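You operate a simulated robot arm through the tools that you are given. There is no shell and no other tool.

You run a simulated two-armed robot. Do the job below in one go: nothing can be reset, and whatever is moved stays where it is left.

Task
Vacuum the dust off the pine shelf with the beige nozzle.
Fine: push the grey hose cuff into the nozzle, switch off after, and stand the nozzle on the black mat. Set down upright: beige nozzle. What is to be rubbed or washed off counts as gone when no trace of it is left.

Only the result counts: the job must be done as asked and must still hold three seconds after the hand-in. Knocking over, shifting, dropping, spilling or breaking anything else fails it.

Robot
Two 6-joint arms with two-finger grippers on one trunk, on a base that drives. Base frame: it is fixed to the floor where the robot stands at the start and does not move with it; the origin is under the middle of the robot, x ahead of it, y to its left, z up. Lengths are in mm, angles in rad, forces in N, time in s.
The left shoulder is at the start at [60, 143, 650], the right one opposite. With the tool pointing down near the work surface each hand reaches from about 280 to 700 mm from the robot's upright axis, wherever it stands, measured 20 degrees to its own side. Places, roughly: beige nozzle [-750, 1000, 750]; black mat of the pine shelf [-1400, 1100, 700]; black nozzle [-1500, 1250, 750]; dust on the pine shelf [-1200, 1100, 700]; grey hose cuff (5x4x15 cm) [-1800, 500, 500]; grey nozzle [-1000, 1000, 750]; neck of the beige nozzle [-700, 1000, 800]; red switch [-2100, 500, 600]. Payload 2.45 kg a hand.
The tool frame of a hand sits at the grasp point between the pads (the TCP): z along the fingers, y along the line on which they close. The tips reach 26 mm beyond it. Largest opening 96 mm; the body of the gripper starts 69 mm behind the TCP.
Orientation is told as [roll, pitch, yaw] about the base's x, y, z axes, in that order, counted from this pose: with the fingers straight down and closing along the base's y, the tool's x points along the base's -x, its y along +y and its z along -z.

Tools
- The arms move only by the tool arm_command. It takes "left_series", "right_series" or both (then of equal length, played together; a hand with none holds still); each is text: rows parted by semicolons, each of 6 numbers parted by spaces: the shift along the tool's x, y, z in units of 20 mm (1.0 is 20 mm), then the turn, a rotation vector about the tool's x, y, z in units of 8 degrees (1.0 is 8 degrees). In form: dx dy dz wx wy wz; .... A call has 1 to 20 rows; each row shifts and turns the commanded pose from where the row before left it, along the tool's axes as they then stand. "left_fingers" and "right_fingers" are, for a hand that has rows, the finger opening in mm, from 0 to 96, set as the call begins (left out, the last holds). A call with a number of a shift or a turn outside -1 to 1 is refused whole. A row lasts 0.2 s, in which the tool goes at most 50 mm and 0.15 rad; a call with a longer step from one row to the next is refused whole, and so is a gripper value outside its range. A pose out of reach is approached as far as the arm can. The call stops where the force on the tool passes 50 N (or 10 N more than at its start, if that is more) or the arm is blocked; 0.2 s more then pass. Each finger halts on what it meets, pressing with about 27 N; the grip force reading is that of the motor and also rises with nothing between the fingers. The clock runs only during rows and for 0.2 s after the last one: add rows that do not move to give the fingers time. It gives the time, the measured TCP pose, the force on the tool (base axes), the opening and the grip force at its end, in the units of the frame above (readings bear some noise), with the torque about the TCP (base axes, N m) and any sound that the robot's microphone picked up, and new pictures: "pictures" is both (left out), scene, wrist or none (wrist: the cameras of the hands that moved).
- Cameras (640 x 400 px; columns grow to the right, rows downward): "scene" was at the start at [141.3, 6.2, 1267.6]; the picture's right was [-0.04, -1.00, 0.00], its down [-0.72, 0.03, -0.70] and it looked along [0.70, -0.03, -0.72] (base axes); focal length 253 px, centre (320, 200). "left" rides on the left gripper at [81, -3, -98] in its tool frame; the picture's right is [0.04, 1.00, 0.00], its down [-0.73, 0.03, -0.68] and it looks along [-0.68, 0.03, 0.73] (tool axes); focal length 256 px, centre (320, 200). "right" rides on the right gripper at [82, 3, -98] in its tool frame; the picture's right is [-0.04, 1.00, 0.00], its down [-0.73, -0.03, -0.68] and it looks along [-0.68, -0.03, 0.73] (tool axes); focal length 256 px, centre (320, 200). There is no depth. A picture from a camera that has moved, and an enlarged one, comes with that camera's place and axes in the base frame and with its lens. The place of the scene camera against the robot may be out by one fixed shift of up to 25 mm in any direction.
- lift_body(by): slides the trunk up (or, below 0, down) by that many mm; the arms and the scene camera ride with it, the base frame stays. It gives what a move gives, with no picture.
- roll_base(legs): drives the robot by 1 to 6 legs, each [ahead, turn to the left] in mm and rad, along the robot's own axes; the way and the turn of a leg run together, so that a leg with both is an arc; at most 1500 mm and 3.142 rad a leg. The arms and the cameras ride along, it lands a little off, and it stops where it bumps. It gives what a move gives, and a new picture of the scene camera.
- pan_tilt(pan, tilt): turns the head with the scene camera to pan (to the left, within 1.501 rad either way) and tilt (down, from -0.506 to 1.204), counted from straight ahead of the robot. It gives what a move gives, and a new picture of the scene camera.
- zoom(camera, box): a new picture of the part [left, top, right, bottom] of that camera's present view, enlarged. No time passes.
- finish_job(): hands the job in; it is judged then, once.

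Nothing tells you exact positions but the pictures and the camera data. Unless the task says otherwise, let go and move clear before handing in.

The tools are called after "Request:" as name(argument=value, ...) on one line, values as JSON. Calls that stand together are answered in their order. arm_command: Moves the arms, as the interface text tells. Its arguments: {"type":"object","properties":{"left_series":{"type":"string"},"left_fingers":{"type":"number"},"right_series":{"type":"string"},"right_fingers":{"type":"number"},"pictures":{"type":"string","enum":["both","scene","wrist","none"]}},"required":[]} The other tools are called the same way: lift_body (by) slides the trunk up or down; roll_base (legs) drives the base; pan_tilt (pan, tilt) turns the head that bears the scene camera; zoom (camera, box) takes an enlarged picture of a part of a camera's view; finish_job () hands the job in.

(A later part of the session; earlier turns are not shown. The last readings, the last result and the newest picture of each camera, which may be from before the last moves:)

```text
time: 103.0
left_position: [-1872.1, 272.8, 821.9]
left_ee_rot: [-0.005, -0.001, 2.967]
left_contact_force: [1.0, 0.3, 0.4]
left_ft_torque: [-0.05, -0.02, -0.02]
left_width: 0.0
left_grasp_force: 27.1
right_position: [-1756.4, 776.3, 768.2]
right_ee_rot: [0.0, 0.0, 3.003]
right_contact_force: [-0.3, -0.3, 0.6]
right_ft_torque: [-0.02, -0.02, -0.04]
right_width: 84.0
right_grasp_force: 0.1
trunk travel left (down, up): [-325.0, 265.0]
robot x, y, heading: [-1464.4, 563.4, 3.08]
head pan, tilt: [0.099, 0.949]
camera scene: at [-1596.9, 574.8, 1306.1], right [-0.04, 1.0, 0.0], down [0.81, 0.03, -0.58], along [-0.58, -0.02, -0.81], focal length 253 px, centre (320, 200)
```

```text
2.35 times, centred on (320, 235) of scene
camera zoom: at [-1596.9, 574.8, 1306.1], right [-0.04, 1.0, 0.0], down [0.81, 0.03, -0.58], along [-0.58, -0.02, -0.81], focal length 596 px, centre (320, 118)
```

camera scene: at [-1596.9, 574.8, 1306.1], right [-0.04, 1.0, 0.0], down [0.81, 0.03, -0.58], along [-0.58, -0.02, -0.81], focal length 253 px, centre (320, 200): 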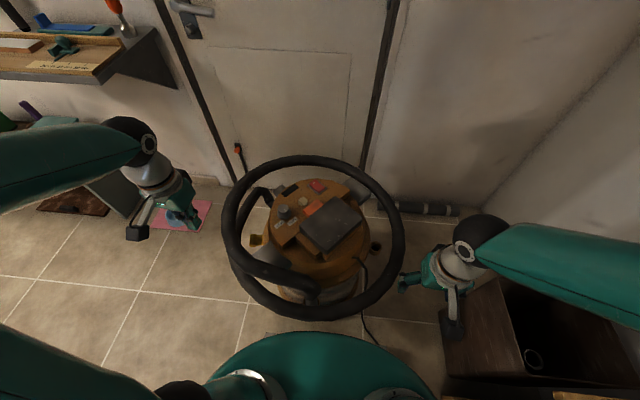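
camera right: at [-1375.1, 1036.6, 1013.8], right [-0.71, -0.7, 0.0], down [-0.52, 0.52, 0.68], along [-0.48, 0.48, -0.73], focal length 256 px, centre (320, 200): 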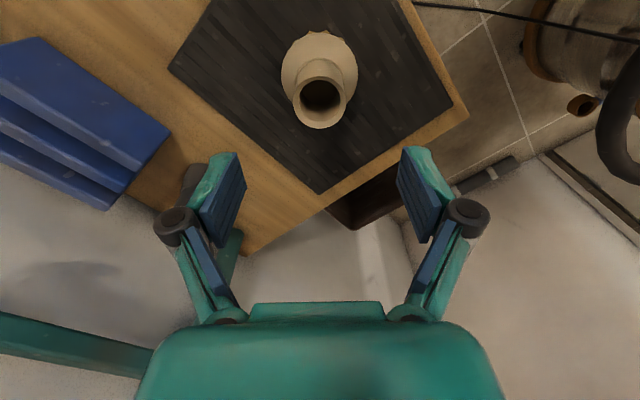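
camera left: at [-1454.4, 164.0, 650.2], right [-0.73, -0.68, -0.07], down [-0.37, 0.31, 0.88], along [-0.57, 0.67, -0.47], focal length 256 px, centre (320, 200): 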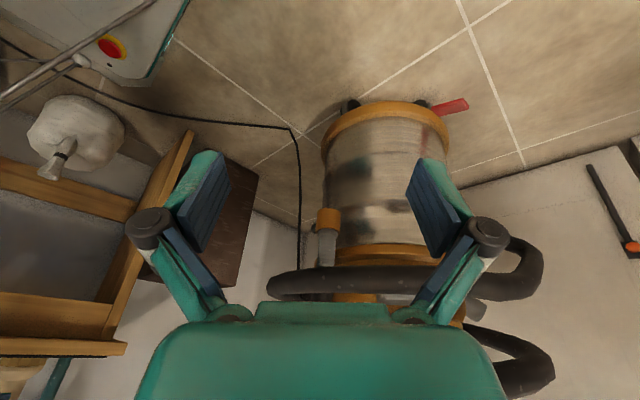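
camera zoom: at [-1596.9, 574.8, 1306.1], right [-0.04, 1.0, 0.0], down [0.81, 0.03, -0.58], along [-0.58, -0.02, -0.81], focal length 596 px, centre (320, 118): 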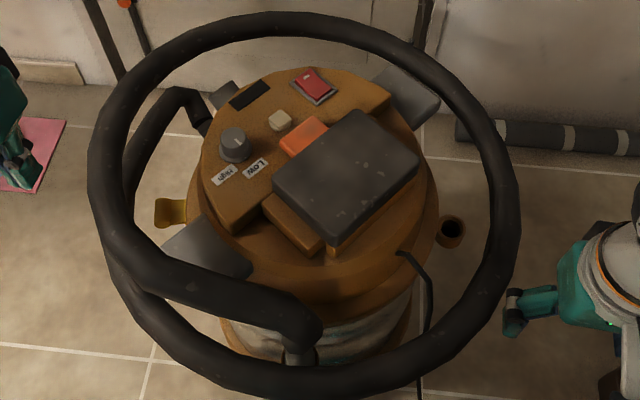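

The red rocker switch is near (-2135, 545, 635). I'll look closer at it and bring the left hand above it.

Request:
zoom(camera="scene", box=[290, 165, 350, 205])

Request:
arm_command(left_series="-0.5 -0.9 0 0 0 0;-0.5 -0.9 0 0 0 0;-0.5 -0.9 0 0 0 0;-0.5 -0.9 0 0 0 0;-0.5 -0.9 0 0 0 0;-0.5 -0.9 0 0 0 0;-0.5 -0.9 0 0 0 0;-0.5 -0.9 0 0 0 0;-0.5 -0.9 0 0 0 0;-0.5 -0.9 0 0 0 0;-0.5 -0.9 0 0 0 0;-0.5 -0.9 0 0 0 0;-0.5 -0.9 0 0 0 0;0 0 0 0 0 0", pictures="both")

```text
10.00 times, centred on (320, 185) of scene
camera zoom: at [-1596.9, 574.8, 1306.1], right [-0.04, 1.0, 0.0], down [0.81, 0.03, -0.58], along [-0.58, -0.02, -0.81], focal length 2532 px, centre (320, 350)
```

zoom: 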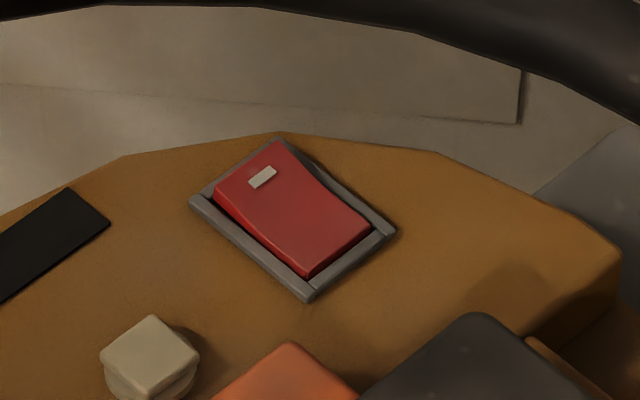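

```text
time: 106.0
left_position: [-1958.6, 528.2, 823.7]
left_ee_rot: [-0.005, -0.001, 2.969]
left_contact_force: [0.2, -0.8, 0.7]
left_ft_torque: [0.04, 0.0, 0.0]
left_width: 0.1
left_grasp_force: 27.3
right_position: [-1757.8, 775.4, 767.8]
right_ee_rot: [0.0, -0.001, 3.004]
right_contact_force: [0.3, 0.8, 0.4]
right_ft_torque: [0.03, 0.0, 0.0]
right_width: 83.7
right_grasp_force: 0.1
trunk travel left (down, up): [-325.0, 265.0]
robot x, y, heading: [-1463.8, 563.5, 3.082]
head pan, tilt: [0.099, 0.949]
camera scene: at [-1596.9, 574.9, 1306.0], right [-0.04, 1.0, 0.0], down [0.81, 0.03, -0.58], along [-0.58, -0.02, -0.81], focal length 253 px, centre (320, 200)
camera left: at [-1877.8, 516.3, 922.2], right [-0.13, -0.99, 0.0], down [-0.73, 0.09, 0.68], along [-0.67, 0.09, -0.73], focal length 256 px, centre (320, 200)
```

scene: 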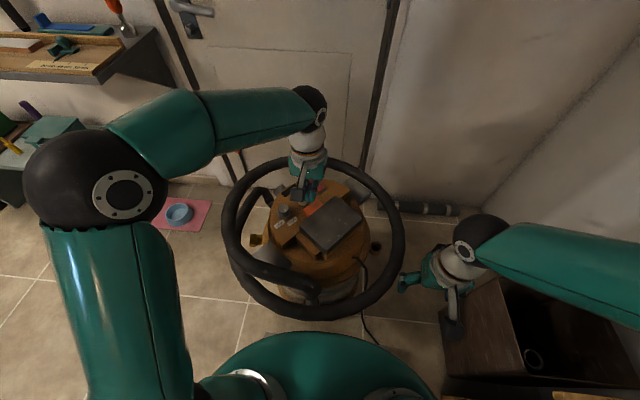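
left: 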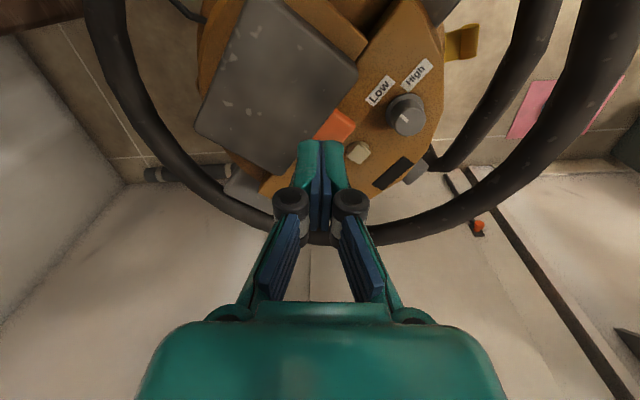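

The rocker's marked end (far-left end, about (-2145, 536)) should be pressed for "on". I'll open the fingers so the wrist camera can see the switch.

Request:
arm_command(left_series="0 0 0 0 0 0;0 0 0 0 0 0;0 0 0 0 0 0;0 0 0 0 0 0", left_fingers=90, pictures="none")

Request:
zoom(camera="left", box=[240, 130, 400, 240])

```text
time: 107.0
left_position: [-1956.8, 526.9, 824.2]
left_ee_rot: [-0.005, -0.001, 2.969]
left_contact_force: [0.4, 0.5, -0.5]
left_ft_torque: [0.02, -0.03, 0.0]
left_width: 90.2
left_grasp_force: 0.1
right_position: [-1757.4, 776.5, 767.6]
right_ee_rot: [0.0, 0.001, 3.001]
right_contact_force: [-0.5, -0.3, -0.4]
right_ft_torque: [0.01, 0.0, -0.03]
right_width: 83.9
right_grasp_force: 0.2
trunk travel left (down, up): [-325.0, 265.0]
robot x, y, heading: [-1461.7, 562.6, 3.082]
head pan, tilt: [0.099, 0.949]
```

```text
3.64 times, centred on (320, 185) of left
camera zoom: at [-1877.8, 516.0, 922.3], right [-0.13, -0.99, -0.01], down [-0.73, 0.09, 0.68], along [-0.67, 0.09, -0.73], focal length 931 px, centre (320, 254)
```

zoom: 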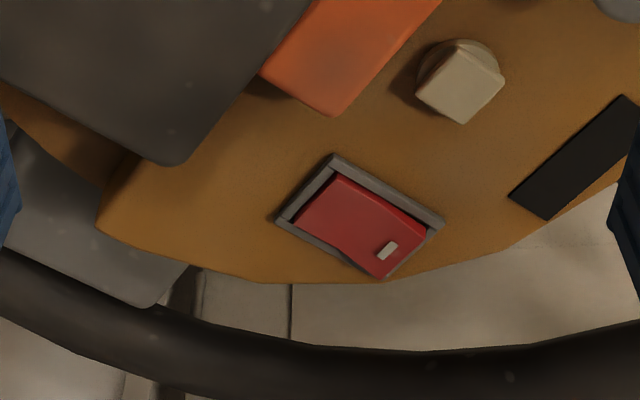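

I see the marked end of the rocker. I'll move the left hand forward above it and re-measure.

Request:
arm_command(left_series="-0.8 0.18 0 0 0 0;-0.8 0.18 0 0 0 0;-0.8 0.18 0 0 0 0;-0.8 0.18 0 0 0 0;-0.8 0.18 0 0 0 0;-0.8 0.18 0 0 0 0;-0.8 0.18 0 0 0 0;-0.8 0.18 0 0 0 0;-0.8 0.18 0 0 0 0;-0.8 0.15 0 0 0 0;0 0 0 0 0 0", pictures="both")

Request:
zoom(camera="left", box=[240, 60, 400, 180])

```text
time: 109.4
left_position: [-2108.1, 517.9, 821.1]
left_ee_rot: [-0.004, -0.002, 2.968]
left_contact_force: [0.1, 0.5, 0.3]
left_ft_torque: [0.02, 0.03, 0.01]
left_width: 90.1
left_grasp_force: 0.1
left hand out of reach, approached as far as the arm can: row 10
right_position: [-1758.7, 777.2, 768.7]
right_ee_rot: [0.002, 0.0, 3.002]
right_contact_force: [-1.4, -0.1, 0.0]
right_ft_torque: [0.01, 0.0, -0.02]
right_width: 83.9
right_grasp_force: 0.0
trunk travel left (down, up): [-325.0, 265.0]
robot x, y, heading: [-1466.5, 559.7, 3.086]
head pan, tilt: [0.099, 0.949]
camera scene: at [-1597.2, 574.8, 1306.0], right [-0.04, 1.0, 0.0], down [0.81, 0.03, -0.58], along [-0.58, -0.02, -0.81], focal length 253 px, centre (320, 200)
camera left: at [-2028.3, 507.0, 919.5], right [-0.13, -0.99, -0.01], down [-0.73, 0.09, 0.68], along [-0.67, 0.09, -0.73], focal length 256 px, centre (320, 200)
```

scene: 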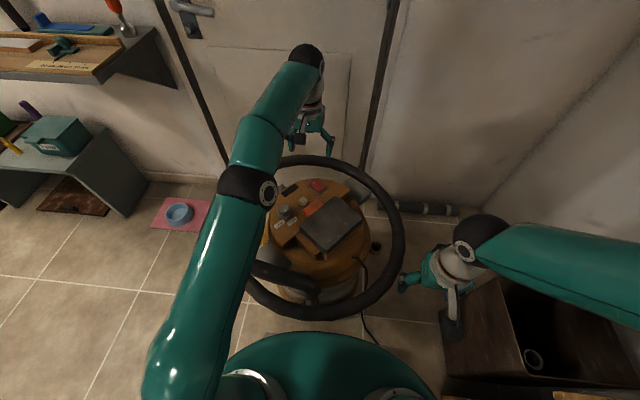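
left: 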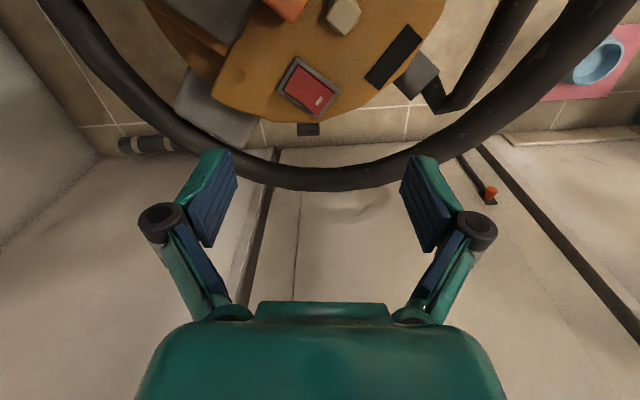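

```text
3.33 times, centred on (320, 120) of left
camera zoom: at [-2028.3, 507.0, 919.5], right [-0.13, -0.99, -0.01], down [-0.73, 0.09, 0.68], along [-0.67, 0.09, -0.73], focal length 853 px, centre (320, 467)
```

zoom: 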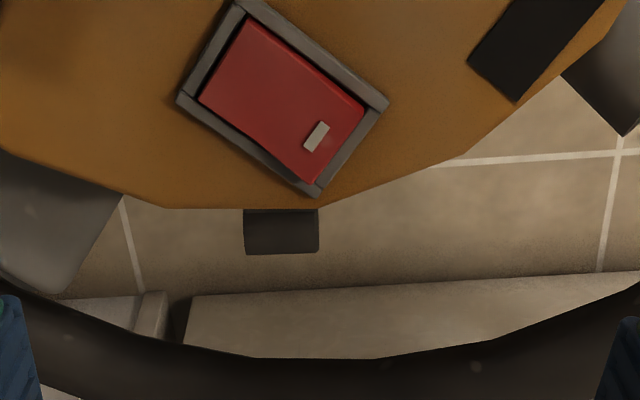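

Triangulated: the rocker's marked end is at (-2136, 523, 643). I'll close the fingers, lower to z 720 and shift over it.

Request:
arm_command(left_series="0 0 0.5 0 0 0;0 0 1 0 0 0;0 0 1 0 0 0;0 0 1 0 0 0;0 0 1 0 0 0;0 0 0.5 0 0 0;-0.7 0 0 0 0 0;-0.7 0 0 0 0 0;0 0 0 0 0 0;0 0 0 0 0 0", left_fingers=0, pictures="wrist")

```text
time: 111.6
left_position: [-2133.5, 523.2, 719.0]
left_ee_rot: [-0.005, 0.0, 2.97]
left_contact_force: [-0.7, -0.3, 0.5]
left_ft_torque: [-0.01, 0.0, 0.03]
left_width: 0.1
left_grasp_force: 26.6
right_position: [-1758.8, 777.5, 767.3]
right_ee_rot: [0.0, 0.0, 3.002]
right_contact_force: [-0.6, 0.8, -0.3]
right_ft_torque: [0.01, 0.0, 0.0]
right_width: 84.4
right_grasp_force: 0.0
trunk travel left (down, up): [-325.0, 265.0]
robot x, y, heading: [-1464.7, 564.8, 3.082]
head pan, tilt: [0.099, 0.949]
camera left: at [-2053.7, 511.7, 817.9], right [-0.13, -0.99, -0.01], down [-0.73, 0.09, 0.68], along [-0.67, 0.09, -0.73], focal length 256 px, centre (320, 200)
```

left: 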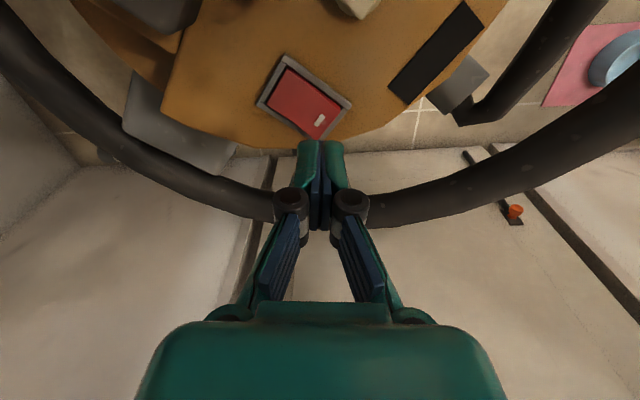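

Lined up. I'll lower gently until the press registers.

Request:
arm_command(left_series="0 0 0.8 0 0 0;0 0 0.8 0 0 0;0 0 0.5 0 0 0;0 0 0 0 0 0", pictures="wrist")

Request:
arm_command(left_series="0 0 0.2 0 0 0;0 0 0.2 0 0 0", pictures="none")

```text
time: 112.6
left_position: [-2135.3, 522.5, 679.9]
left_ee_rot: [-0.005, -0.002, 2.969]
left_contact_force: [0.0, 0.8, -0.4]
left_ft_torque: [0.03, 0.01, 0.0]
left_width: 0.0
left_grasp_force: 26.6
right_position: [-1759.3, 777.4, 767.8]
right_ee_rot: [0.001, 0.001, 3.002]
right_contact_force: [0.1, -0.3, 0.3]
right_ft_torque: [-0.02, 0.02, 0.01]
right_width: 84.0
right_grasp_force: 0.1
trunk travel left (down, up): [-325.0, 265.0]
robot x, y, heading: [-1465.8, 566.3, 3.085]
head pan, tilt: [0.099, 0.949]
camera left: at [-2056.2, 512.3, 777.2], right [-0.13, -0.99, -0.01], down [-0.73, 0.09, 0.68], along [-0.67, 0.09, -0.73], focal length 256 px, centre (320, 200)
```

left: 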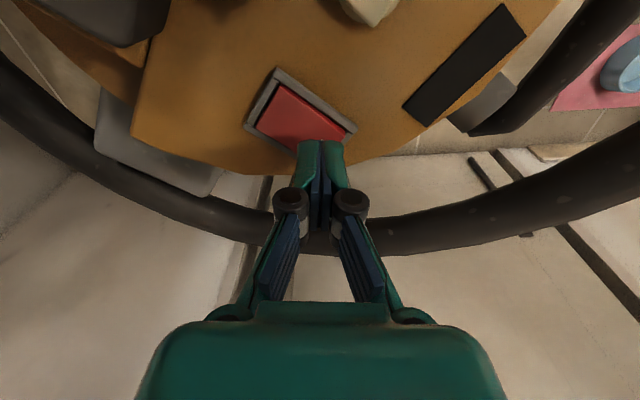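

```text
time: 113.2
left_position: [-2136.4, 522.8, 671.6]
left_ee_rot: [-0.005, 0.002, 2.97]
left_contact_force: [-0.1, 0.5, -0.1]
left_ft_torque: [-0.04, -0.01, 0.01]
left_width: 0.0
left_grasp_force: 26.7
right_position: [-1757.5, 776.2, 767.9]
right_ee_rot: [0.0, -0.001, 3.003]
right_contact_force: [-0.3, -0.4, 0.7]
right_ft_torque: [0.02, -0.03, 0.01]
right_width: 84.0
right_grasp_force: 0.1
trunk travel left (down, up): [-325.0, 265.0]
robot x, y, heading: [-1465.0, 561.9, 3.083]
head pan, tilt: [0.099, 0.949]
```

Request:
arm_command(left_series="0 0 0.15 0 0 0;0 0 0.15 0 0 0", pictures="none")

Request:
arm_command(left_series="0 0 0.15 0 0 0", pictures="wrist")

```text
time: 113.8
left_position: [-2135.9, 522.9, 665.3]
left_ee_rot: [-0.005, 0.0, 2.969]
left_contact_force: [-0.3, -0.8, 1.1]
left_ft_torque: [-0.03, 0.05, -0.01]
left_width: 0.0
left_grasp_force: 27.3
right_position: [-1759.8, 776.9, 768.7]
right_ee_rot: [0.0, 0.0, 3.0]
right_contact_force: [-0.5, 0.0, 0.8]
right_ft_torque: [0.0, -0.02, 0.01]
right_width: 83.9
right_grasp_force: 0.0
trunk travel left (down, up): [-325.0, 265.0]
robot x, y, heading: [-1465.3, 562.2, 3.081]
head pan, tilt: [0.099, 0.949]
```

```text
time: 114.2
left_position: [-2135.3, 522.9, 663.5]
left_ee_rot: [-0.005, -0.002, 2.969]
left_contact_force: [-0.2, -2.3, 6.1]
left_ft_torque: [-0.04, -0.05, -0.01]
left_width: 0.2
left_grasp_force: 27.3
right_position: [-1757.4, 776.7, 768.1]
right_ee_rot: [0.001, -0.001, 3.001]
right_contact_force: [-0.1, 0.1, -0.5]
right_ft_torque: [0.01, -0.01, 0.0]
right_width: 84.1
right_grasp_force: 0.1
trunk travel left (down, up): [-325.0, 265.0]
robot x, y, heading: [-1464.0, 562.7, 3.082]
head pan, tilt: [0.099, 0.949]
camera left: at [-2055.9, 511.9, 761.5], right [-0.13, -0.99, -0.01], down [-0.73, 0.09, 0.68], along [-0.67, 0.09, -0.73], focal length 256 px, centre (320, 200)
```

left: 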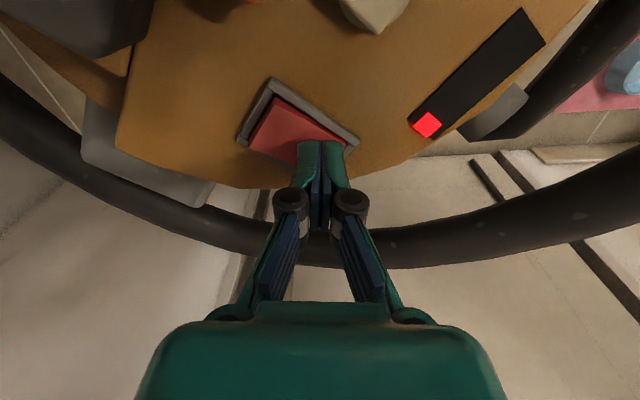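

A red indicator lit up on the panel — the switch registered. I'll raise the hand and inspect the panel.

Request:
arm_command(left_series="0 0 -0.5 0 0 0;0 0 -1 0 0 0;0 0 -1 0 0 0;0 0 -1 0 0 0;0 0 -1 0 0 0;0 0 -1 0 0 0;0 0 -1 0 0 0;0 0 0 0 0 0", pictures="wrist")

Request:
zoom(camera="left", box=[200, 0, 460, 160])

Request:
zoom(camera="scene", box=[240, 150, 400, 320])

```text
time: 116.0
left_position: [-2118.9, 521.3, 788.7]
left_ee_rot: [-0.006, -0.004, 2.968]
left_contact_force: [-0.5, -0.3, 0.6]
left_ft_torque: [-0.01, 0.0, 0.0]
left_width: 0.0
left_grasp_force: 26.9
left hand out of reach, approached as far as the arm can: row 4, 6
right_position: [-1757.1, 776.6, 768.3]
right_ee_rot: [0.001, 0.0, 3.003]
right_contact_force: [0.4, 0.0, 0.9]
right_ft_torque: [0.01, 0.05, -0.02]
right_width: 83.8
right_grasp_force: 0.0
trunk travel left (down, up): [-325.0, 265.0]
robot x, y, heading: [-1466.3, 564.0, 3.079]
head pan, tilt: [0.099, 0.949]
camera left: at [-2040.0, 510.1, 886.7], right [-0.13, -0.99, -0.01], down [-0.73, 0.09, 0.68], along [-0.67, 0.09, -0.73], focal length 256 px, centre (320, 200)
```

left: 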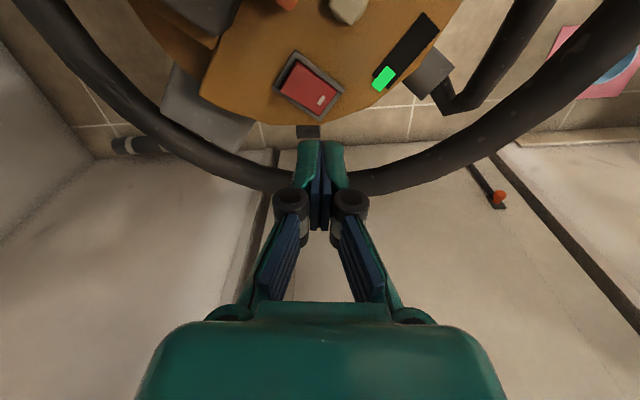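

```text
2.46 times, centred on (330, 80) of left
camera zoom: at [-2040.0, 510.1, 886.7], right [-0.13, -0.99, -0.01], down [-0.73, 0.09, 0.68], along [-0.67, 0.09, -0.73], focal length 630 px, centre (295, 495)
```

zoom: 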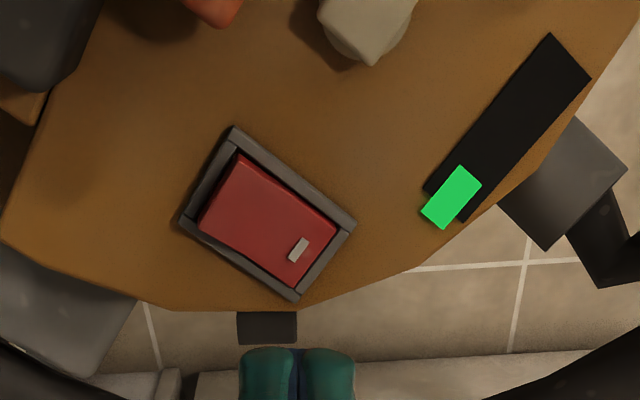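

```text
2.35 times, centred on (320, 235) of scene
camera zoom: at [-1597.2, 574.8, 1305.9], right [-0.04, 1.0, 0.0], down [0.81, 0.03, -0.58], along [-0.58, -0.02, -0.81], focal length 596 px, centre (320, 118)
```

zoom: 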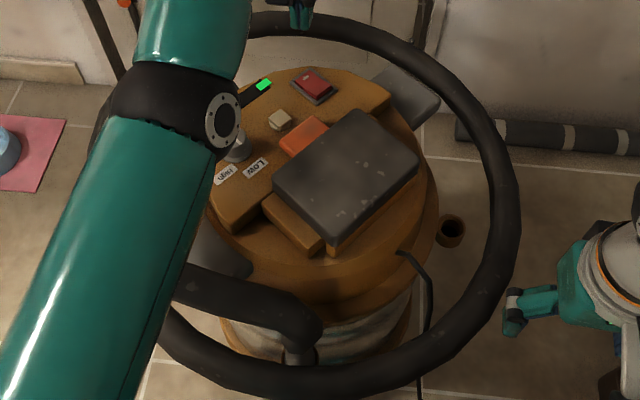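

The panel now shows green: the vacuum is on. I'll back away from the vacuum to get room for a horizontal approach to the cuff.

Request:
roll_base(legs=[[-400, 0]])

Request:
arm_command(left_series="0 0 0 0 -1 0;0 0 0 0 -1 0;0 0 0 0 -1 0;0 0 0 0 -1 0;0 0 0 0 -1 0;0 0 0 0 -1 0;0 0 0 0 -1 0;0 0 0 0 -1 0;0 0 0 0 -1 0;0 0 0 0 -1 0;0 0 0 0 -1 0;0 0 0 0 -0.25 0;0 0 0 0 0 0", left_fingers=80, pictures="both")

```text
time: 118.5
left_position: [-1715.3, 493.5, 788.8]
left_ee_rot: [-0.006, -0.003, 2.977]
left_contact_force: [0.3, 0.8, -0.2]
left_ft_torque: [-0.01, -0.03, 0.01]
left_width: 0.0
left_grasp_force: 27.4
right_position: [-1355.8, 752.2, 768.9]
right_ee_rot: [0.001, -0.001, 3.01]
right_contact_force: [-0.1, 0.2, 0.2]
right_ft_torque: [0.0, 0.02, 0.01]
right_width: 83.5
right_grasp_force: 0.0
trunk travel left (down, up): [-325.0, 265.0]
robot x, y, heading: [-1059.9, 546.2, 3.094]
head pan, tilt: [0.099, 0.949]
camera scene: at [-1192.8, 551.2, 1306.1], right [-0.05, 1.0, 0.0], down [0.81, 0.04, -0.58], along [-0.58, -0.03, -0.81], focal length 253 px, centre (320, 200)
```

scene: 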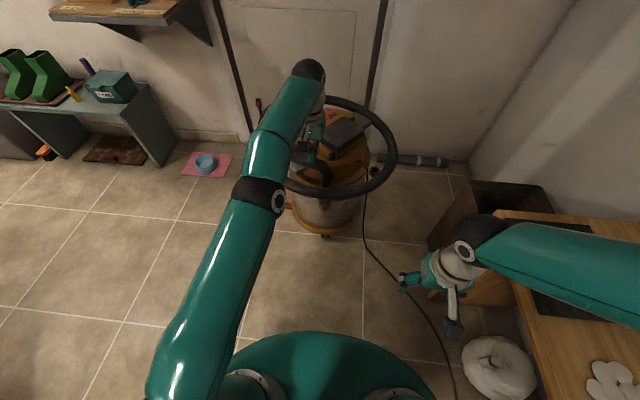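

```text
time: 121.3
left_position: [-1698.2, 555.7, 819.5]
left_ee_rot: [-1.42, -1.565, -1.87]
left_contact_force: [-0.4, 0.5, -0.6]
left_ft_torque: [0.03, 0.04, -0.02]
left_width: 80.0
left_grasp_force: 0.1
left hand out of reach, approached as far as the arm can: row 10, 11, 12
right_position: [-1356.5, 752.0, 768.9]
right_ee_rot: [0.0, 0.0, 3.011]
right_contact_force: [0.2, -0.5, -0.6]
right_ft_torque: [-0.02, -0.02, 0.0]
right_width: 83.9
right_grasp_force: 0.1
trunk travel left (down, up): [-325.0, 265.0]
robot x, y, heading: [-1059.2, 541.0, 3.084]
head pan, tilt: [0.099, 0.949]
camera scene: at [-1193.1, 551.3, 1306.0], right [-0.05, 1.0, 0.0], down [0.81, 0.04, -0.58], along [-0.58, -0.03, -0.81], focal length 253 px, centre (320, 200)
camera left: at [-1601.6, 545.6, 737.8], right [-0.15, -0.99, -0.05], down [0.67, -0.14, 0.73], along [-0.73, 0.08, 0.68], focal length 256 px, centre (320, 200)
```

scene: 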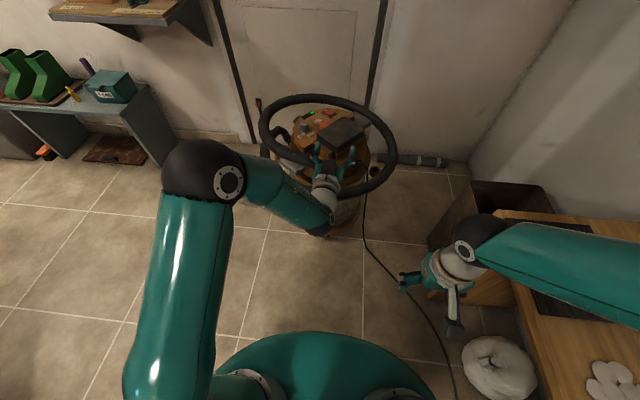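
left: 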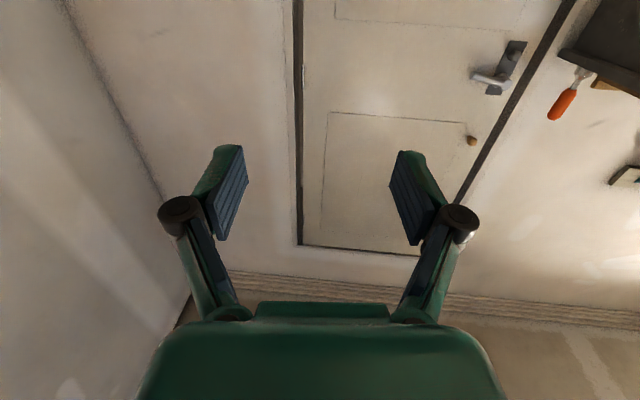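

The tool is now horizontal (camera below, looking up). I'll back off a bit and lower the hand to the height of the exposed cuff.

Request:
arm_command(left_series="0 0 -1 0 0 0;0 0 -1 0 0 0;0 0 -1 0 0 0;0 0 -1 0 0 0;1 0 0 0 0 0;1 0 0 0 0 0;1 0 0 0 0 0;1 0 0 0 0 0;1 0 0 0 0 0;1 0 0 0 0 0;1 0 0 0 0 0;1 0 0 0 0 0;0 0 0 0 0 0", pictures="both")

```text
time: 124.1
left_position: [-1605.4, 572.5, 670.0]
left_ee_rot: [-1.824, -1.565, -1.474]
left_contact_force: [0.3, -0.2, 0.1]
left_ft_torque: [-0.01, 0.0, -0.01]
left_width: 80.2
left_grasp_force: 0.1
left hand out of reach, approached as far as the arm can: row 7, 8, 9, 10, 11, 12
right_position: [-1356.4, 751.1, 769.2]
right_ee_rot: [-0.002, 0.0, 3.011]
right_contact_force: [0.3, -0.2, -0.1]
right_ft_torque: [-0.01, -0.03, 0.04]
right_width: 84.3
right_grasp_force: 0.0
trunk travel left (down, up): [-325.0, 265.0]
robot x, y, heading: [-1061.7, 543.5, 3.09]
head pan, tilt: [0.099, 0.949]
camera scene: at [-1193.1, 551.3, 1306.0], right [-0.05, 1.0, 0.0], down [0.81, 0.04, -0.58], along [-0.58, -0.03, -0.81], focal length 253 px, centre (320, 200)
camera left: at [-1508.3, 561.1, 587.8], right [-0.16, -0.99, -0.05], down [0.67, -0.14, 0.73], along [-0.73, 0.08, 0.68], focal length 256 px, centre (320, 200)
```

scene: 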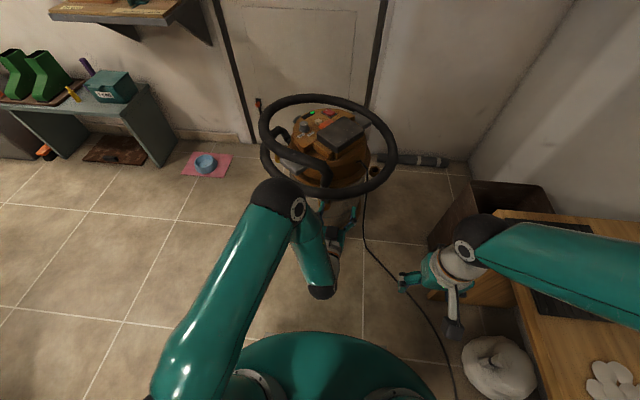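
left: 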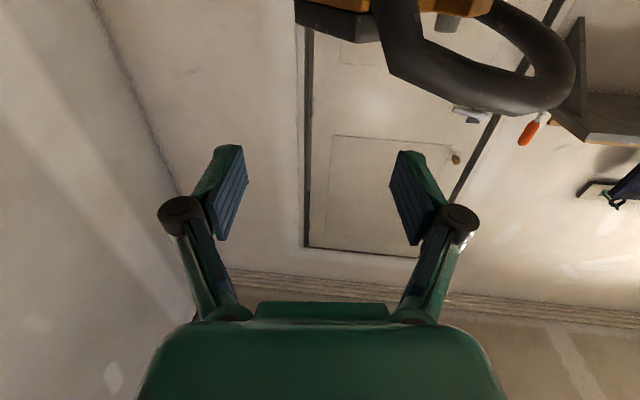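

The left arm hits its limit at z 670 here, so I should lower the trunk rather than the arm. First I check where the right elbow is relative to the bench.

Request:
pan_tilt(pan=-1.0, tilt=0.8)

```text
time: 125.5
left_position: [-1604.3, 571.7, 670.1]
left_ee_rot: [-1.8, -1.565, -1.498]
left_contact_force: [0.4, 0.2, -0.1]
left_ft_torque: [0.01, -0.01, 0.01]
left_width: 80.1
left_grasp_force: 0.0
right_position: [-1356.8, 751.9, 767.7]
right_ee_rot: [0.0, 0.0, 3.013]
right_contact_force: [-0.5, -0.3, 0.8]
right_ft_torque: [0.01, -0.02, -0.01]
right_width: 84.0
right_grasp_force: 0.0
trunk travel left (down, up): [-325.0, 265.0]
robot x, y, heading: [-1058.8, 540.5, 3.084]
head pan, tilt: [-1.0, 0.799]
camera scene: at [-1160.7, 624.8, 1317.5], right [0.87, 0.5, 0.0], down [0.36, -0.62, -0.7], along [-0.35, 0.6, -0.72], focal length 253 px, centre (320, 200)
```

scene: 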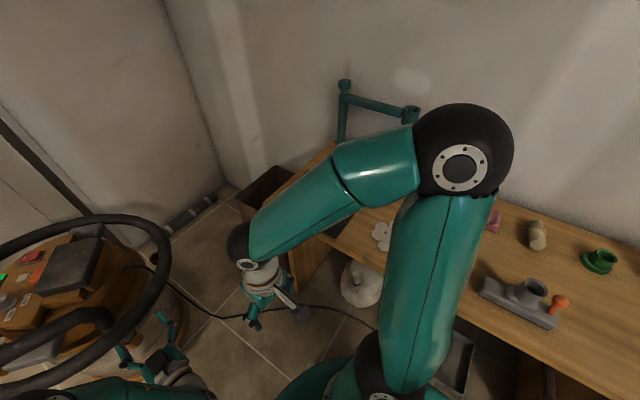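

The right elbow is high (about z 1140), so lowering is safe. I'll lower the trunk by 175 mm.

Request:
lift_body(by=-175)

Request:
pan_tilt(pan=0.1, tilt=0.95)

Request:
arm_command(left_series="0 0 0 0 0 0", pictures="wrist")

```text
time: 127.4
left_position: [-1605.3, 573.4, 495.5]
left_ee_rot: [-1.819, -1.564, -1.48]
left_contact_force: [0.5, 0.0, 0.6]
left_ft_torque: [0.02, 0.03, -0.02]
left_width: 79.8
left_grasp_force: 0.1
right_position: [-1356.4, 751.4, 594.0]
right_ee_rot: [-0.001, -0.001, 3.01]
right_contact_force: [0.6, 0.3, 0.4]
right_ft_torque: [0.01, 0.0, 0.0]
right_width: 84.1
right_grasp_force: 0.2
trunk travel left (down, up): [-150.0, 440.0]
robot x, y, heading: [-1059.7, 543.5, 3.085]
head pan, tilt: [-1.0, 0.799]
```

```text
time: 128.8
left_position: [-1605.9, 573.5, 493.9]
left_ee_rot: [-1.797, -1.566, -1.501]
left_contact_force: [0.9, -0.3, -0.4]
left_ft_torque: [0.0, -0.03, 0.01]
left_width: 80.1
left_grasp_force: 0.0
right_position: [-1356.7, 751.9, 593.8]
right_ee_rot: [-0.001, 0.0, 3.01]
right_contact_force: [0.4, 0.5, 0.2]
right_ft_torque: [0.03, 0.0, 0.01]
right_width: 84.2
right_grasp_force: 0.1
trunk travel left (down, up): [-150.0, 440.0]
robot x, y, heading: [-1058.3, 544.6, 3.094]
head pan, tilt: [0.099, 0.949]
camera scene: at [-1193.0, 551.3, 1131.0], right [-0.05, 1.0, 0.0], down [0.81, 0.04, -0.58], along [-0.58, -0.03, -0.81], focal length 253 px, centre (320, 200)
```

scene: 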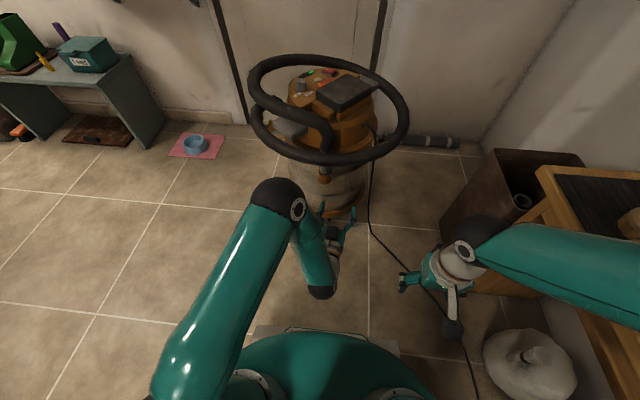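

```text
time: 129.2
left_position: [-1605.0, 573.1, 494.3]
left_ee_rot: [-1.793, -1.563, -1.506]
left_contact_force: [-1.3, -0.8, -0.2]
left_ft_torque: [0.01, -0.02, 0.01]
left_width: 80.2
left_grasp_force: 0.0
right_position: [-1355.7, 752.7, 594.4]
right_ee_rot: [0.001, 0.0, 3.01]
right_contact_force: [-0.2, 0.7, -0.4]
right_ft_torque: [-0.01, -0.02, -0.02]
right_width: 84.1
right_grasp_force: 0.1
trunk travel left (down, up): [-150.0, 440.0]
robot x, y, heading: [-1058.4, 544.3, 3.087]
head pan, tilt: [0.099, 0.949]
camera left: at [-1508.2, 561.1, 413.0], right [-0.16, -0.99, -0.05], down [0.67, -0.14, 0.73], along [-0.73, 0.08, 0.68], focal length 256 px, centre (320, 200)
```

left: 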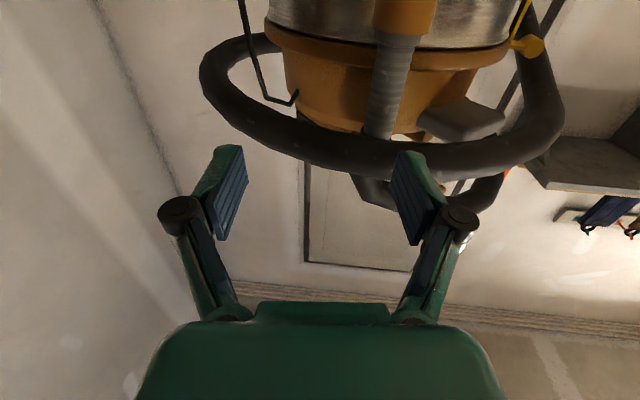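

The cuff axis triangulates to (-1784, 525), cup lip at z 458, ring underside at z 537. I'll align the left hand at z 476 and approach under the ring.

Request:
arm_command(left_series="0.24 0.94 0 0 0 0;0.24 0.94 0 0 0 0;0.24 0.94 0 0 0 0;0 0.95 0 0 0 0;0 0 0.8 0 0 0;0 0 0.8 0 0 0;0 0 0.8 0 0 0;0 0 0.8 0 0 0;0 0 0 0 0 0", pictures="both")

```text
time: 131.2
left_position: [-1638.7, 582.3, 506.4]
left_ee_rot: [-1.426, -1.565, -1.864]
left_contact_force: [-0.5, -0.2, 0.5]
left_ft_torque: [-0.02, -0.01, -0.01]
left_width: 79.8
left_grasp_force: 0.2
left hand out of reach, approached as far as the arm can: row 1, 2, 3, 4, 5, 6, 7, 8
right_position: [-1356.3, 750.8, 592.9]
right_ee_rot: [-0.001, -0.001, 3.011]
right_contact_force: [0.2, -0.2, -0.1]
right_ft_torque: [-0.03, 0.01, 0.01]
right_width: 84.1
right_grasp_force: 0.0
trunk travel left (down, up): [-150.0, 440.0]
robot x, y, heading: [-1060.0, 541.9, 3.095]
head pan, tilt: [0.099, 0.949]
camera scene: at [-1193.1, 551.2, 1131.0], right [-0.05, 1.0, 0.0], down [0.81, 0.04, -0.58], along [-0.58, -0.03, -0.81], focal length 253 px, centre (320, 200)
camera left: at [-1543.0, 572.1, 424.9], right [-0.15, -0.99, -0.05], down [0.67, -0.13, 0.73], along [-0.73, 0.08, 0.68], focal length 256 px, centre (320, 200)
```

scene: 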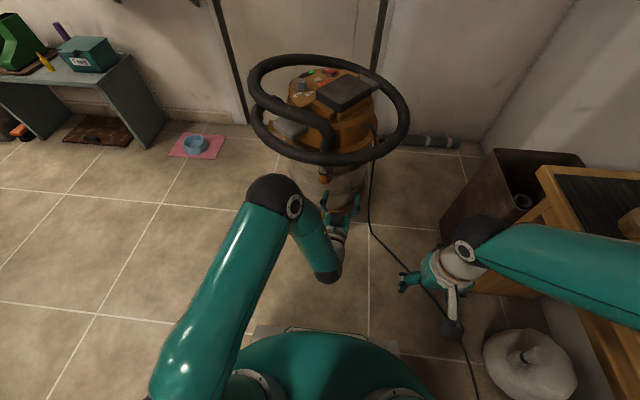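
left: 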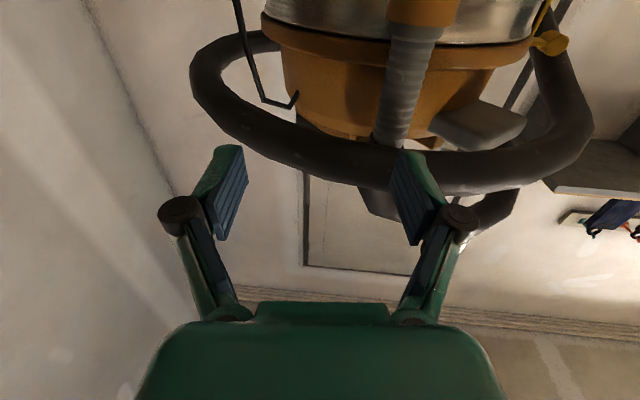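

The arm is at its wrist limit when exactly horizontal. I'll tip the tool about 30° downward, which still passes under the ring, and see what pose results.

Request:
arm_command(left_series="0 0 0 0 1 0;0 0 0 0 1 0;0 0 0 0 1 0;0 0 0 0 1 0;0 0 0 0 0 0", pictures="wrist")

```text
time: 132.4
left_position: [-1640.0, 583.8, 507.2]
left_ee_rot: [-0.01, -1.012, 2.993]
left_contact_force: [-0.1, -0.2, 0.5]
left_ft_torque: [0.03, -0.02, 0.03]
left_width: 80.0
left_grasp_force: 0.1
right_position: [-1356.2, 752.1, 594.2]
right_ee_rot: [0.0, 0.002, 3.011]
right_contact_force: [0.3, -0.8, -0.6]
right_ft_torque: [0.0, 0.01, -0.02]
right_width: 84.1
right_grasp_force: 0.1
trunk travel left (down, up): [-150.0, 440.0]
robot x, y, heading: [-1061.1, 537.4, 3.089]
head pan, tilt: [0.099, 0.949]
camera left: at [-1514.5, 566.6, 489.3], right [-0.14, -0.99, -0.04], down [0.18, -0.06, 0.98], along [-0.97, 0.13, 0.19], focal length 256 px, centre (320, 200)
```

left: 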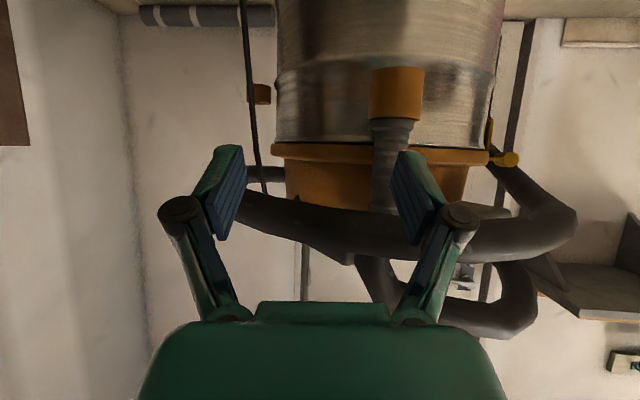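

This pose is fine and the cuff is clear ahead-right. I'll flatten the tool to about 20° below horizontal and shift sideways in line with the cuff.

Request:
arm_command(left_series="0 0 0 0 -0.75 0;0 0 0 0 -0.75 0;-0.35 0.94 0.19 0 0 0;-0.35 0.94 0.19 0 0 0;-0.35 0.94 0.19 0 0 0;-0.35 0.94 0.19 0 0 0;0 0 0 0 0 0", pictures="wrist")

```text
time: 134.0
left_position: [-1673.6, 512.8, 527.3]
left_ee_rot: [-0.011, -1.222, 2.999]
left_contact_force: [0.3, 0.2, -0.3]
left_ft_torque: [0.0, -0.01, -0.01]
left_width: 80.1
left_grasp_force: 0.0
right_position: [-1357.1, 751.3, 593.6]
right_ee_rot: [0.0, -0.002, 3.012]
right_contact_force: [-0.2, 0.3, 1.2]
right_ft_torque: [0.02, 0.0, -0.03]
right_width: 83.9
right_grasp_force: 0.1
trunk travel left (down, up): [-150.0, 440.0]
robot x, y, heading: [-1061.4, 544.3, 3.094]
head pan, tilt: [0.099, 0.949]
camera left: at [-1554.9, 498.2, 484.3], right [-0.14, -0.99, -0.04], down [0.38, -0.09, 0.92], along [-0.92, 0.11, 0.39], focal length 256 px, centre (320, 200)
```

left: 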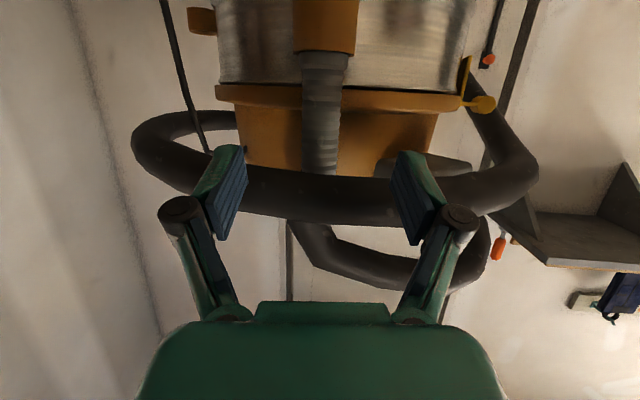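

Perfectly in line with the cuff. I'll advance along the tool axis in two steps.

Request:
arm_command(left_series="0 0 0.6 0 0 0;0 0 0.8 0 0 0;0 0 0.8 0 0 0;0 0 0.8 0 0 0;0 0 0.6 0 0 0;0 0 0 0 0 0", pictures="wrist")

```text
time: 135.4
left_position: [-1742.0, 528.5, 504.9]
left_ee_rot: [-0.008, -1.218, 3.001]
left_contact_force: [-0.5, -0.3, -0.8]
left_ft_torque: [-0.01, 0.0, 0.0]
left_width: 79.8
left_grasp_force: 0.0
left hand out of reach, approached as far as the arm can: row 4
right_position: [-1356.1, 751.8, 592.8]
right_ee_rot: [0.001, -0.001, 3.009]
right_contact_force: [-1.0, -0.5, -0.5]
right_ft_torque: [0.0, -0.01, 0.01]
right_width: 84.1
right_grasp_force: 0.0
trunk travel left (down, up): [-150.0, 440.0]
robot x, y, heading: [-1058.5, 543.8, 3.091]
head pan, tilt: [0.099, 0.949]
camera left: at [-1623.1, 513.2, 462.2], right [-0.14, -0.99, -0.04], down [0.38, -0.09, 0.92], along [-0.92, 0.11, 0.38], focal length 256 px, centre (320, 200)
```

left: 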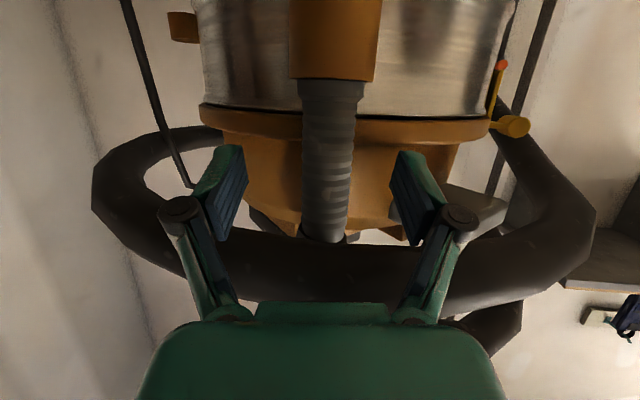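

Request:
arm_command(left_series="0 0 0.6 0 0 0;0 0 0.6 0 0 0;0 0 0.55 0 0 0;0 0 0 0 0 0", pictures="wrist")

```text
time: 136.4
left_position: [-1774.0, 532.0, 492.8]
left_ee_rot: [-0.009, -1.218, 3.0]
left_contact_force: [0.7, -0.7, -0.1]
left_ft_torque: [-0.02, -0.01, -0.02]
left_width: 80.0
left_grasp_force: 0.0
right_position: [-1356.2, 751.6, 593.9]
right_ee_rot: [0.0, -0.001, 3.009]
right_contact_force: [0.0, -1.0, -0.2]
right_ft_torque: [0.0, -0.01, 0.0]
right_width: 83.9
right_grasp_force: 0.0
trunk travel left (down, up): [-150.0, 440.0]
robot x, y, heading: [-1061.3, 542.5, 3.091]
head pan, tilt: [0.099, 0.949]
camera left: at [-1654.8, 517.6, 450.1], right [-0.13, -0.99, -0.04], down [0.37, -0.09, 0.92], along [-0.92, 0.11, 0.38], focal length 256 px, centre (320, 200)
```

left: 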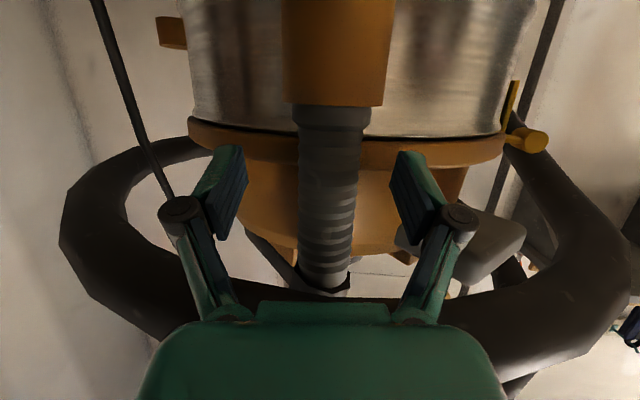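

The cuff is between the fingers, a few mm off-centre. I'll centre by 4 mm and close gently.

Request:
arm_command(left_series="0 0.2 0.1 0 0 0;0 0 0 0 0 0", left_fingers=60, pictures="wrist")

```text
time: 137.0
left_position: [-1776.6, 531.6, 493.2]
left_ee_rot: [-0.007, -1.218, 2.999]
left_contact_force: [-0.1, -0.3, 0.2]
left_ft_torque: [0.02, -0.02, 0.05]
left_width: 60.0
left_grasp_force: 0.0
left hand out of reach, approached as far as the arm can: row 1
right_position: [-1355.6, 751.6, 593.5]
right_ee_rot: [0.001, -0.001, 3.01]
right_contact_force: [0.7, -0.1, -0.8]
right_ft_torque: [0.03, 0.02, -0.01]
right_width: 83.8
right_grasp_force: 0.0
trunk travel left (down, up): [-150.0, 440.0]
robot x, y, heading: [-1059.3, 543.4, 3.091]
head pan, tilt: [0.099, 0.949]
camera left: at [-1657.2, 517.1, 450.8], right [-0.13, -0.99, -0.04], down [0.37, -0.09, 0.92], along [-0.92, 0.11, 0.38], focal length 256 px, centre (320, 200)
```

left: 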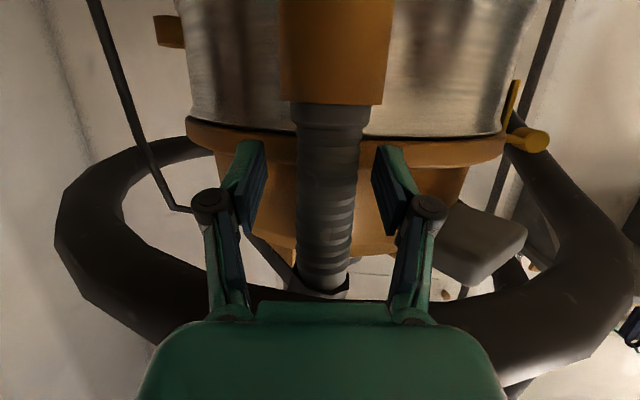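

The arm is at its reach limit, so I'll back the hand off, creep the base 60 mm ahead, and re-approach centred.

Request:
arm_command(left_series="0 0 -0.8 0 0 0;0 0 -0.8 0 0 0;0 0 -0.8 0 0 0;0 0 -0.8 0 0 0;0 0 -0.8 0 0 0;0 0 -0.5 0 0 0;0 0 0 0 0 0", left_fingers=80, pictures="none")

Request:
roll_base(legs=[[60, 0]])

Request:
arm_command(left_series="0 0 0 0 0 0", pictures="wrist")

```text
time: 138.6
left_position: [-1692.7, 518.8, 524.2]
left_ee_rot: [-0.011, -1.223, 2.999]
left_contact_force: [-0.3, -0.2, 1.0]
left_ft_torque: [-0.01, -0.01, -0.01]
left_width: 80.2
left_grasp_force: 0.2
right_position: [-1356.3, 752.6, 593.6]
right_ee_rot: [0.0, 0.001, 3.011]
right_contact_force: [0.1, -0.5, -0.6]
right_ft_torque: [0.03, 0.0, 0.01]
right_width: 84.0
right_grasp_force: 0.0
trunk travel left (down, up): [-150.0, 440.0]
robot x, y, heading: [-1056.8, 541.6, 3.095]
head pan, tilt: [0.099, 0.949]
```

```text
time: 139.5
left_position: [-1754.6, 521.4, 524.8]
left_ee_rot: [-0.011, -1.222, 2.997]
left_contact_force: [0.1, 0.4, 0.5]
left_ft_torque: [0.01, -0.02, 0.01]
left_width: 79.7
left_grasp_force: 0.2
right_position: [-1416.4, 755.9, 594.7]
right_ee_rot: [-0.001, 0.0, 3.01]
right_contact_force: [0.8, 1.0, 0.1]
right_ft_torque: [-0.01, 0.03, -0.02]
right_width: 84.1
right_grasp_force: 0.1
trunk travel left (down, up): [-150.0, 440.0]
robot x, y, heading: [-1121.7, 547.7, 3.091]
head pan, tilt: [0.099, 0.949]
camera scene: at [-1254.0, 554.3, 1131.0], right [-0.05, 1.0, 0.0], down [0.81, 0.04, -0.58], along [-0.58, -0.03, -0.81], focal length 253 px, centre (320, 200)
```

scene: 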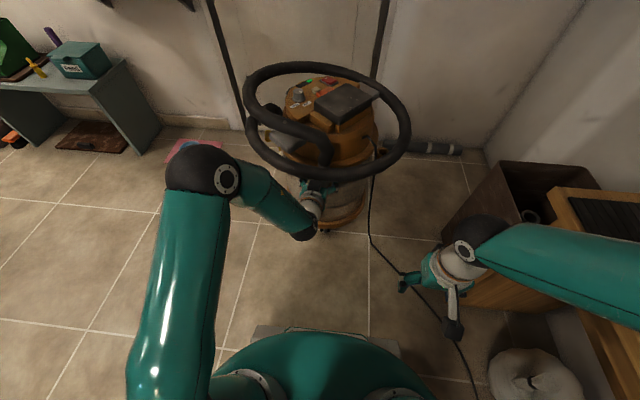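

```text
time: 139.9
left_position: [-1753.7, 522.8, 524.4]
left_ee_rot: [-0.012, -1.222, 2.998]
left_contact_force: [-0.4, 0.5, 0.4]
left_ft_torque: [-0.02, 0.01, 0.01]
left_width: 80.0
left_grasp_force: 0.0
right_position: [-1417.6, 755.0, 593.1]
right_ee_rot: [0.001, 0.0, 3.011]
right_contact_force: [0.4, 0.0, 0.5]
right_ft_torque: [0.02, 0.02, -0.01]
right_width: 83.8
right_grasp_force: 0.0
trunk travel left (down, up): [-150.0, 440.0]
robot x, y, heading: [-1117.6, 543.4, 3.092]
head pan, tilt: [0.099, 0.949]
camera left: at [-1635.9, 506.7, 481.7], right [-0.14, -0.99, -0.04], down [0.38, -0.09, 0.92], along [-0.92, 0.11, 0.39], focal length 256 px, centre (320, 200)
```

left: 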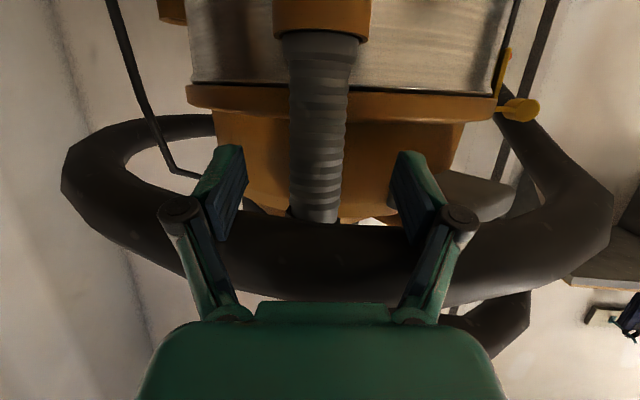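

Now I'll drop slightly and advance the last 35 mm.

Request:
arm_command(left_series="0.65 -0.03 0 0 0 0;0.63 -0.03 0 0 0 0;0 0 0.6 0 0 0;0 0 0.6 0 0 0;0 0 0.5 0 0 0;0 0 0 0 0 0", left_fingers=70, pictures="wrist")

```text
time: 141.3
left_position: [-1775.8, 533.2, 492.2]
left_ee_rot: [-0.004, -1.217, 2.999]
left_contact_force: [0.2, -0.6, 0.2]
left_ft_torque: [0.01, 0.0, 0.0]
left_width: 70.0
left_grasp_force: 0.1
left hand out of reach, approached as far as the arm can: row 2
right_position: [-1415.8, 754.9, 593.6]
right_ee_rot: [0.001, -0.002, 3.012]
right_contact_force: [0.0, 0.2, 0.6]
right_ft_torque: [-0.03, 0.02, -0.01]
right_width: 84.0
right_grasp_force: 0.0
trunk travel left (down, up): [-150.0, 440.0]
robot x, y, heading: [-1120.3, 543.3, 3.09]
head pan, tilt: [0.099, 0.949]
camera left: at [-1657.3, 518.2, 449.5], right [-0.13, -0.99, -0.04], down [0.37, -0.09, 0.92], along [-0.92, 0.11, 0.38], focal length 256 px, centre (320, 200)
```

left: 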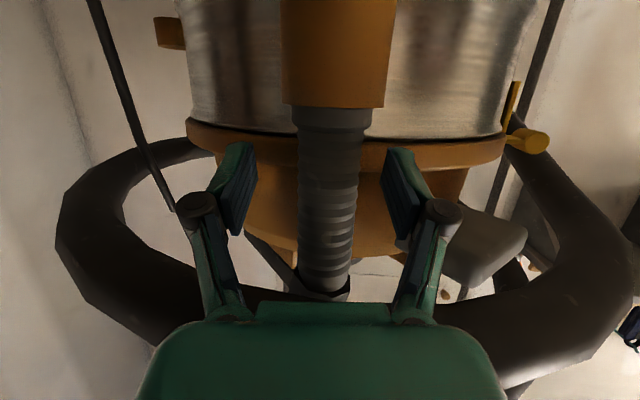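

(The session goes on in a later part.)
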